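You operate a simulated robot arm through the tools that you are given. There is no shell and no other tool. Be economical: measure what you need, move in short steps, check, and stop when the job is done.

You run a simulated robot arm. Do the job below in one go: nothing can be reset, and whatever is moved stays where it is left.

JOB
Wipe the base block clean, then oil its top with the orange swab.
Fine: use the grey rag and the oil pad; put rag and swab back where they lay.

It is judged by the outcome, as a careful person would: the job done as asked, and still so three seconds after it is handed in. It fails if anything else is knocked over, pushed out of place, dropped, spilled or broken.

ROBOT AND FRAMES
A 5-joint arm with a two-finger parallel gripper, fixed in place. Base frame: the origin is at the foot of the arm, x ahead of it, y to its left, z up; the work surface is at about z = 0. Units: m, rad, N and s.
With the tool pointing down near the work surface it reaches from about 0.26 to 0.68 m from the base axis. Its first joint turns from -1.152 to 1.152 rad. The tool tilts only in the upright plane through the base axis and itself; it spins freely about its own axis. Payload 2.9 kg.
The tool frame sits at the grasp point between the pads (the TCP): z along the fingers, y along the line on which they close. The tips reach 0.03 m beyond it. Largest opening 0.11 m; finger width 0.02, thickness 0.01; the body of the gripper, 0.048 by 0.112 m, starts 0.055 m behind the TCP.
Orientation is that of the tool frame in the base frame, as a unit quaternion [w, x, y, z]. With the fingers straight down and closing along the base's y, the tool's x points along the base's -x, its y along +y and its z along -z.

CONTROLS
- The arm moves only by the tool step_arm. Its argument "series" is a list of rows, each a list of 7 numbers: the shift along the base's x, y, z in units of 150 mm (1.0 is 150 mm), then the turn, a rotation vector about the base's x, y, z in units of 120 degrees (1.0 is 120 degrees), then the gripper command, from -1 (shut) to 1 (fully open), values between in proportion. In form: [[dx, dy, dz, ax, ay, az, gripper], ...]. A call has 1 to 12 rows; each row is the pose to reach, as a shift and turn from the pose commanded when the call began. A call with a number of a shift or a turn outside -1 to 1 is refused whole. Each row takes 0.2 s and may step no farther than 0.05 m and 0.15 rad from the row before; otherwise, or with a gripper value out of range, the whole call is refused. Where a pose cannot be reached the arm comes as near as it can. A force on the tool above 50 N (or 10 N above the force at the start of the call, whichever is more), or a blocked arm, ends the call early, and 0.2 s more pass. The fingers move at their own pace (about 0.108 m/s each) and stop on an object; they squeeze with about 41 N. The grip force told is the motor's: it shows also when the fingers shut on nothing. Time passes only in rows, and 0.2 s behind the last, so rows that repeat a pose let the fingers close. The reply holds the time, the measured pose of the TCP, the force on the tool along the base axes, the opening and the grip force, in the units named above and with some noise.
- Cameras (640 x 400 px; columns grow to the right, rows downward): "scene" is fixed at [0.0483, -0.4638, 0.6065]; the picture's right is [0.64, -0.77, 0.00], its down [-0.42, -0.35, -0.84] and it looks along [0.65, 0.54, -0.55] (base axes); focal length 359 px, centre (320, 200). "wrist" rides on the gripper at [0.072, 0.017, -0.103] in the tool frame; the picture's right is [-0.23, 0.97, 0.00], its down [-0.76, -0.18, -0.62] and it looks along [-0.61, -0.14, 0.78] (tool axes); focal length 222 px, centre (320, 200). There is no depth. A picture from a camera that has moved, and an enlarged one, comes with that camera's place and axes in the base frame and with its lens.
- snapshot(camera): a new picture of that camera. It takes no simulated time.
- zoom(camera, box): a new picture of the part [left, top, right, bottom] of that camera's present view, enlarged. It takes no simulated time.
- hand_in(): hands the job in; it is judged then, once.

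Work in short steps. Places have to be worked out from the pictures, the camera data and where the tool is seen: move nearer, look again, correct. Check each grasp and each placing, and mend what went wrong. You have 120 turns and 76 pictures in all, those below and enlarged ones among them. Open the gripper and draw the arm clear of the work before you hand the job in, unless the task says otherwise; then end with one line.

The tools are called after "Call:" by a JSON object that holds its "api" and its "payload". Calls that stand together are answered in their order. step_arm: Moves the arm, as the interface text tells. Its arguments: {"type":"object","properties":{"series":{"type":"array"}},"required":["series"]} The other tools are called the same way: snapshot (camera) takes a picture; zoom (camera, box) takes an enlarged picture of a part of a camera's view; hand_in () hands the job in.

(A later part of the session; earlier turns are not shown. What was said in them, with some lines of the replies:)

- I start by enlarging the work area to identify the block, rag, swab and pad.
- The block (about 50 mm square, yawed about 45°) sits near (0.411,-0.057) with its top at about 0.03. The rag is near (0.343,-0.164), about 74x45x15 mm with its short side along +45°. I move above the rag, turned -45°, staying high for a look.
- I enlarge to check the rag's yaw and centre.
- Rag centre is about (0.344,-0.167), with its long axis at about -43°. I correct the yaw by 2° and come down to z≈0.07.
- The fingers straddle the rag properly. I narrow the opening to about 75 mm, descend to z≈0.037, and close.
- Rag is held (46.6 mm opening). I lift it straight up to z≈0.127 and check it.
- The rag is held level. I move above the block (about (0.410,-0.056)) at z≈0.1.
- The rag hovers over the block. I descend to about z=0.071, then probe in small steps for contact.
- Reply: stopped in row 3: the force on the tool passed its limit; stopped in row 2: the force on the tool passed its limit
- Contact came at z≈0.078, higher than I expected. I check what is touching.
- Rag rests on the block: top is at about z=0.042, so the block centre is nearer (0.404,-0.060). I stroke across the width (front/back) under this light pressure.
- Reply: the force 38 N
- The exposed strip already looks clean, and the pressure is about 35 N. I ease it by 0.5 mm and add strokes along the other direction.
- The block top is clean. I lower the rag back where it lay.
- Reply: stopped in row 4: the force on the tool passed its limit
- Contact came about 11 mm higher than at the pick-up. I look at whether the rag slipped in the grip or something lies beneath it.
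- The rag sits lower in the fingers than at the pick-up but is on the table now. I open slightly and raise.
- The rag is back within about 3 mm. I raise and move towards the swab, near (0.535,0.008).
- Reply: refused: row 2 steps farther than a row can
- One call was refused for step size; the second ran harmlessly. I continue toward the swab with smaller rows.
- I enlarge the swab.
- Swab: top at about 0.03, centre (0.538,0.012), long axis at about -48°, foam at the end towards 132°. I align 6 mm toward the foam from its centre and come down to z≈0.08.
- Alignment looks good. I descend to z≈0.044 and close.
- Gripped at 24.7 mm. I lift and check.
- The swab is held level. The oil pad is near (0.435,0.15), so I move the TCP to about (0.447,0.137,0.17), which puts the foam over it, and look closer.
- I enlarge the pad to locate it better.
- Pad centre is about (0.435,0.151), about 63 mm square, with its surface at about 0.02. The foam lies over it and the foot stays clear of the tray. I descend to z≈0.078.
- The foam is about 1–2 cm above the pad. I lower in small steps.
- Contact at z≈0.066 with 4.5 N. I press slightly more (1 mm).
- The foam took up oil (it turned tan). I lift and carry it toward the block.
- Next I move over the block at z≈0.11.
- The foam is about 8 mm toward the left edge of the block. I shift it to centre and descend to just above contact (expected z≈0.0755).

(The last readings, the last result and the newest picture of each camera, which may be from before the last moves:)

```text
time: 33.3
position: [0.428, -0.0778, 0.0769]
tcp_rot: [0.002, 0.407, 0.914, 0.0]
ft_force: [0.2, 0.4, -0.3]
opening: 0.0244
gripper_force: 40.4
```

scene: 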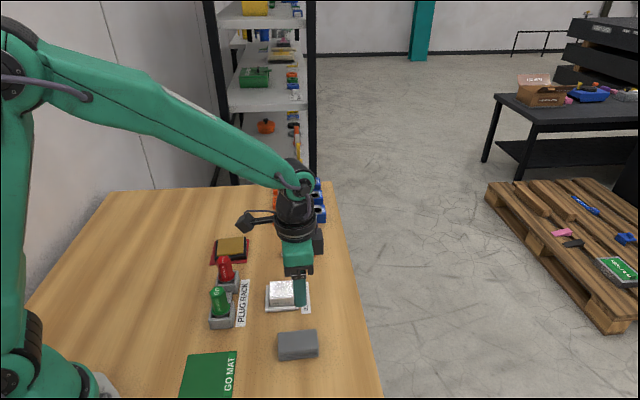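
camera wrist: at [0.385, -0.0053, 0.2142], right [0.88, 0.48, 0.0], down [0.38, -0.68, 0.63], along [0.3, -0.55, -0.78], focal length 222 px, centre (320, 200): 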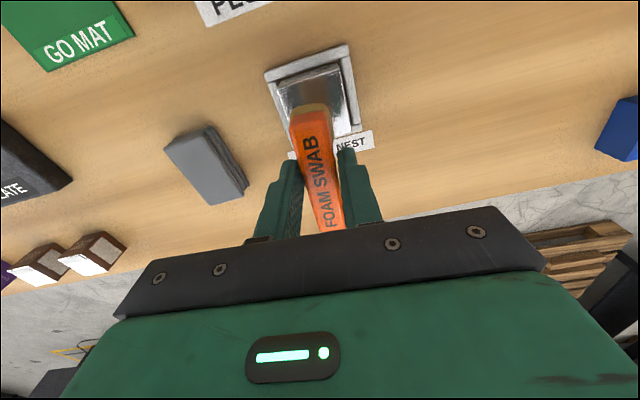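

No contact yet. I go down another 1.5 mm in small steps.

Call:
{"api": "step_arm", "payload": {"series": [[0, 0, -0.004, 0, 0, 0, -1], [0, 0, -0.008, 0, 0, 0, -1], [0, 0, -0.011, 0, 0, 0, -1], [0, 0, -0.011, 0, 0, 0, -1]]}}

Call:
{"api": "zoom", "payload": {"camera": "scene", "box": [230, 240, 342, 310]}}

```text
time: 34.3
position: [0.4284, -0.0768, 0.0768]
tcp_rot: [0.003, 0.406, 0.914, 0.001]
ft_force: [-0.1, 0.7, 0.5]
opening: 0.0245
gripper_force: 40.7
```

```text
5.71 times, centred on (286, 275) of scene
camera zoom: at [0.0483, -0.4638, 0.6065], right [0.64, -0.77, 0.0], down [-0.42, -0.35, -0.84], along [0.65, 0.54, -0.55], focal length 2050 px, centre (514, -229)
```

zoom: 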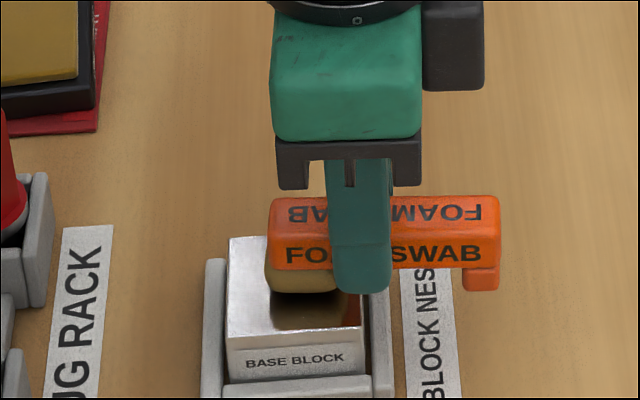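

The foam is nearly in contact, centred along the axis and about 5 mm to the rear. I continue down slightly.

Call:
{"api": "step_arm", "payload": {"series": [[0, 0, -0.005, 0, 0, 0, -1], [0, 0, -0.01, 0, 0, 0, -1], [0, 0, -0.013, 0, 0, 0, -1], [0, 0, -0.013, 0, 0, 0, -1]]}}

```text
time: 35.3
position: [0.4285, -0.0766, 0.0748]
tcp_rot: [0.002, 0.407, 0.913, 0.0]
ft_force: [-0.9, -0.2, 0.1]
opening: 0.0247
gripper_force: 40.8
```

Call:
{"api": "step_arm", "payload": {"series": [[0, 0, -0.005, 0, 0, 0, -1], [0, 0, -0.01, 0, 0, 0, -1], [0, 0, -0.01, 0, 0, 0, -1]]}}

```text
time: 36.1
position: [0.4298, -0.0758, 0.0739]
tcp_rot: [0.004, 0.407, 0.914, 0.001]
ft_force: [-2.4, -3.7, 19.0]
opening: 0.0242
gripper_force: 40.7
```

Contact with 19 N. I stroke the foam over the top in a raster.

Call:
{"api": "step_arm", "payload": {"series": [[0.03, 0.027, 0.002, 0, 0, 0, -1], [0.003, 0.0565, 0.002, 0, 0, 0, -1], [-0.028, 0.091, 0.002, 0, 0, 0, -1], [-0.058, 0.064, 0.002, 0, 0, 0, -1], [-0.0877, 0.0376, 0.002, 0, 0, 0, -1], [-0.117, 0.0108, 0.002, 0, 0, 0, -1], [-0.142, -0.0115, 0.002, 0, 0, 0, -1], [-0.111, -0.046, 0.002, 0, 0, 0, -1], [-0.084, -0.076, 0.002, 0, 0, 0, -1], [-0.0485, -0.115, 0.002, 0, 0, 0, -1], [-0.0188, -0.0887, 0.002, 0, 0, 0, -1], [0.011, -0.062, 0.002, 0, 0, 0, -1]]}}

Call:
{"api": "zoom", "payload": {"camera": "scene", "box": [230, 240, 342, 310]}}

```text
time: 38.7
position: [0.4287, -0.0859, 0.0734]
tcp_rot: [0.002, 0.407, 0.913, -0.001]
ft_force: [-1.5, -3.7, 12.4]
opening: 0.0248
gripper_force: 41.0
```

```text
5.71 times, centred on (286, 275) of scene
camera zoom: at [0.0482, -0.4638, 0.6065], right [0.64, -0.77, 0.0], down [-0.42, -0.35, -0.84], along [0.65, 0.53, -0.55], focal length 2050 px, centre (514, -229)
```

zoom: 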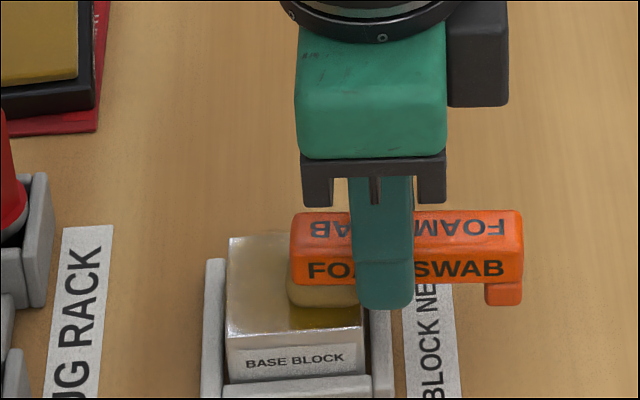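

The top has taken on an oil film. I cover the remaining right rear part, then lift.

Call:
{"api": "step_arm", "payload": {"series": [[0.03, 0.027, 0, 0, 0, 0, -1], [0.0545, 0.049, 0, 0, 0, 0, -1], [0.032, 0.074, 0, 0, 0, 0, -1], [-0.011, 0.062, 0, 0, 0, 0, -1], [-0.036, 0.04, 0, 0, 0, 0, -1], [-0.036, 0.04, 0.1, 0, 0, 0, -1], [-0.036, 0.04, 0.35, 0, 0, 0, -1], [-0.036, 0.04, 0.6, 0, 0, 0, -1], [-0.036, 0.04, 0.6, 0, 0, 0, -1]]}}

Call:
{"api": "zoom", "payload": {"camera": "scene", "box": [230, 240, 342, 310]}}

Call:
{"api": "snapshot", "payload": {"camera": "wrist"}}

```text
time: 40.7
position: [0.4248, -0.0806, 0.1628]
tcp_rot: [0.001, 0.406, 0.914, 0.0]
ft_force: [-0.1, 0.4, 0.1]
opening: 0.0246
gripper_force: 41.6
```

```text
5.71 times, centred on (286, 275) of scene
camera zoom: at [0.0483, -0.4638, 0.6065], right [0.64, -0.77, 0.0], down [-0.42, -0.35, -0.84], along [0.65, 0.54, -0.55], focal length 2050 px, centre (514, -229)
```

zoom: 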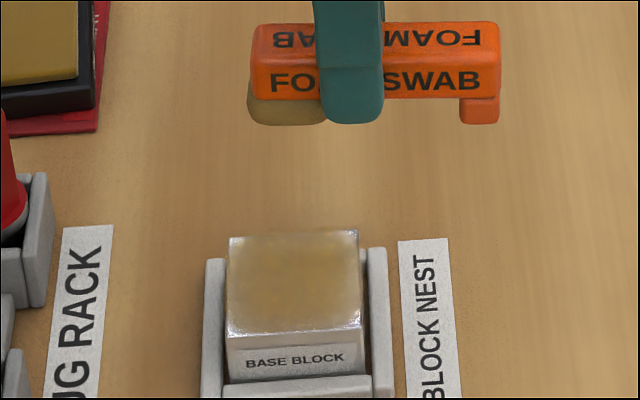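

```text
30 pictures are left
camera wrist: at [0.3884, -0.0146, 0.2653], right [0.88, 0.48, 0.0], down [0.38, -0.68, 0.62], along [0.3, -0.55, -0.78], focal length 222 px, centre (320, 200)
```

wrist: 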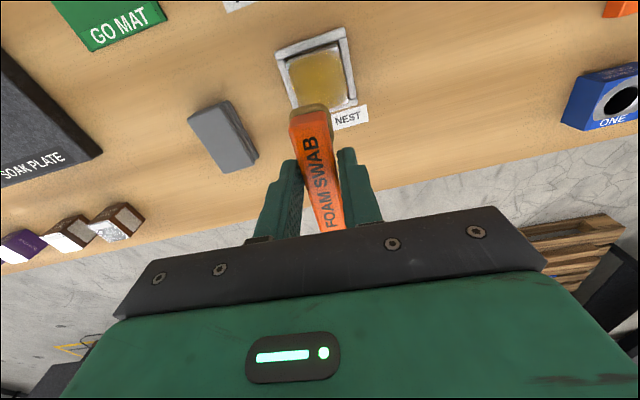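

The block top is evenly oiled. I carry the swab back over its place at (0.536,0.0165).

Call:
{"api": "step_arm", "payload": {"series": [[0.19, 0.16, 0, 0, 0, 0, -1], [0.38, 0.33, 0, 0, 0, 0, -1], [0.57, 0.5, 0, 0, 0, 0, -1], [0.741, 0.646, 0, 0, 0, 0, -1], [0.741, 0.646, -0.3, 0, 0, 0, -1], [0.741, 0.646, -0.55, 0, 0, 0, -1], [0.741, 0.646, -0.7, 0, 0, 0, -1], [0.741, 0.646, -0.7, 0, 0, 0, -1]]}}

Call:
{"api": "zoom", "payload": {"camera": "scene", "box": [220, 200, 380, 300]}}

```text
time: 42.5
position: [0.5368, 0.0165, 0.0577]
tcp_rot: [0.002, 0.408, 0.913, 0.001]
ft_force: [0.4, 0.0, -0.2]
opening: 0.0245
gripper_force: 40.9
```

```text
4.00 times, centred on (300, 250) of scene
camera zoom: at [0.0483, -0.4638, 0.6065], right [0.64, -0.77, 0.0], down [-0.42, -0.35, -0.84], along [0.65, 0.54, -0.55], focal length 1435 px, centre (400, 0)
```

zoom: 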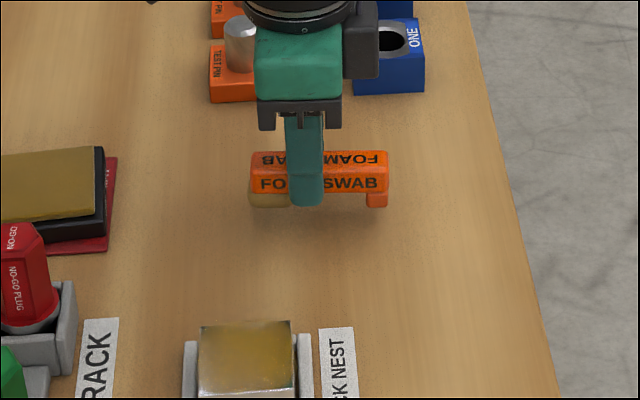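

Aligned with the original spot. I lower gently to about z=0.0445.

Call:
{"api": "step_arm", "payload": {"series": [[0, 0, -0.03, 0, 0, 0, -1], [0, 0, -0.06, 0, 0, 0, -1], [0, 0, -0.08, 0, 0, 0, -1], [0, 0, -0.088, 0, 0, 0, -1], [0, 0, -0.088, 0, 0, 0, -1]]}}

```text
time: 43.7
position: [0.5357, 0.0175, 0.0456]
tcp_rot: [0.001, 0.407, 0.913, 0.001]
ft_force: [0.5, -0.7, -0.9]
opening: 0.0246
gripper_force: 40.8
```

Call:
{"api": "step_arm", "payload": {"series": [[0, 0, -0.005, 0, 0, 0, -1], [0, 0, -0.01, 0, 0, 0, -1], [0, 0, -0.01, 0, 0, 0, -1]]}}

```text
time: 44.5
position: [0.5353, 0.0179, 0.0426]
tcp_rot: [0.001, 0.407, 0.913, 0.001]
ft_force: [-0.1, -0.7, 0.1]
opening: 0.0247
gripper_force: 40.8
```

No contact force yet, though it should be within a millimetre. I lower another 1 mm.

Call:
{"api": "step_arm", "payload": {"series": [[0, 0, -0.004, 0, 0, 0, -1], [0, 0, -0.008, 0, 0, 0, -1], [0, 0, -0.008, 0, 0, 0, -1]]}}

Call:
{"api": "zoom", "payload": {"camera": "scene", "box": [250, 220, 346, 280]}}

```text
time: 45.3
position: [0.5364, 0.0159, 0.0429]
tcp_rot: [0.002, 0.407, 0.913, 0.001]
ft_force: [0.2, -0.8, 8.3]
opening: 0.0248
gripper_force: 41.1
```

```text
6.67 times, centred on (298, 250) of scene
camera zoom: at [0.0482, -0.4638, 0.6065], right [0.64, -0.77, 0.0], down [-0.42, -0.35, -0.84], along [0.65, 0.54, -0.55], focal length 2392 px, centre (467, -133)
```

zoom: 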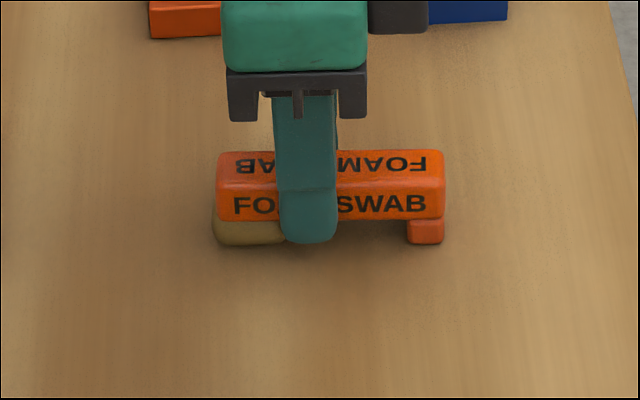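

The swab is on the table with 8 N. I release with a modest opening, then rise straight up.

Call:
{"api": "step_arm", "payload": {"series": [[0, 0, 0, 0, 0, 0, 0.1], [0, 0, 0, 0, 0, 0, 0.1], [0, 0, 0, 0, 0, 0, 0.1], [0, 0, 0.1, 0, 0, 0, 0.1], [0, 0, 0.35, 0, 0, 0, 0.1], [0, 0, 0.65, 0, 0, 0, 0.3], [0, 0, 0.95, 0, 0, 0, 1], [0, 0, 0.95, 0, 0, 0, 1]]}}

Call:
{"api": "snapshot", "payload": {"camera": "scene"}}

Call:
{"api": "zoom", "payload": {"camera": "scene", "box": [180, 220, 360, 332]}}

Call:
{"api": "zoom", "payload": {"camera": "wrist", "box": [80, 0, 480, 250]}}

```text
time: 47.1
position: [0.5349, 0.0157, 0.1842]
tcp_rot: [0.002, 0.407, 0.913, 0.0]
ft_force: [0.3, 1.4, 0.3]
opening: 0.1096
gripper_force: 0.0
```

```text
27 pictures are left
```

scene: 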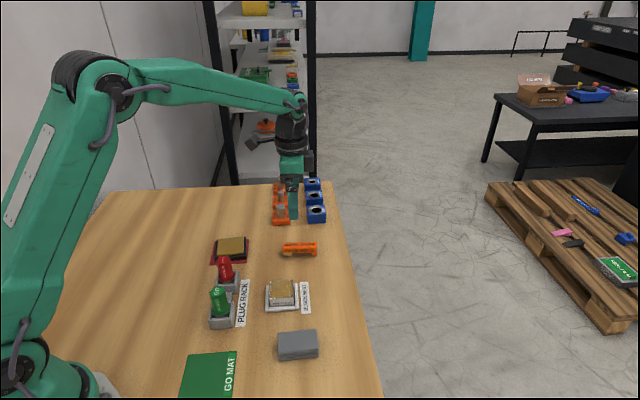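

```text
3.56 times, centred on (270, 276) of scene
camera zoom: at [0.0483, -0.4638, 0.6065], right [0.64, -0.77, 0.0], down [-0.42, -0.35, -0.84], along [0.65, 0.54, -0.55], focal length 1276 px, centre (498, -70)
```

zoom: 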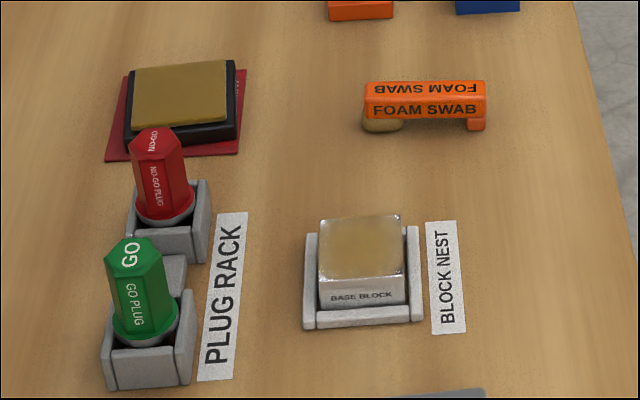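

```text
1.60 times, centred on (280, 125) of wrist
camera zoom: at [0.4992, 0.0816, 0.2877], right [0.88, 0.48, 0.0], down [0.38, -0.68, 0.62], along [0.3, -0.55, -0.78], focal length 355 px, centre (384, 320)
```

zoom: 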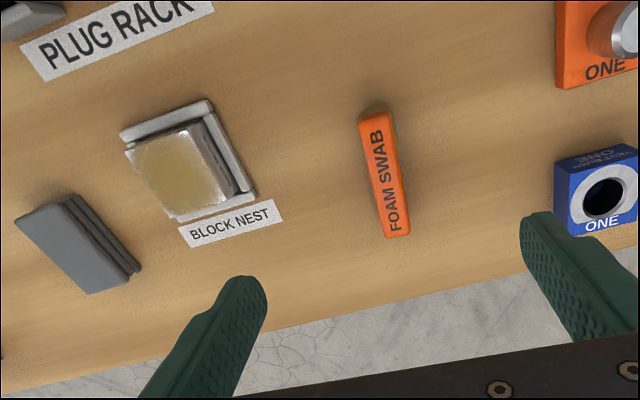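

Everything is in place: the block is oiled, and the rag and swab are within about 3 mm of where they lay. I draw the arm up clear and hand in.

Call:
{"api": "step_arm", "payload": {"series": [[-0.05, 0, 0.25, 0, 0, 0, 1], [-0.15, -0.05, 0.5, 0, 0, 0, 1], [-0.25, -0.1, 0.75, 0, 0, 0, 1], [-0.35, -0.15, 0.95, 0, 0, 0, 1], [-0.35, -0.15, 0.95, 0, 0, 0, 1]]}}

```text
time: 48.3
position: [0.4827, -0.0062, 0.326]
tcp_rot: [0.001, 0.408, 0.913, 0.0]
ft_force: [-0.2, 0.4, -0.2]
opening: 0.1099
gripper_force: 0.1
```

The arm is clear and the gripper is open, so I hand in.

Call:
{"api": "hand_in", "payload": {}}

```text
The job is handed in.
```

I wiped the base block clean with the grey rag and oiled its top with the orange swab; both are back within about 3 mm of where they lay, and nothing else was moved.
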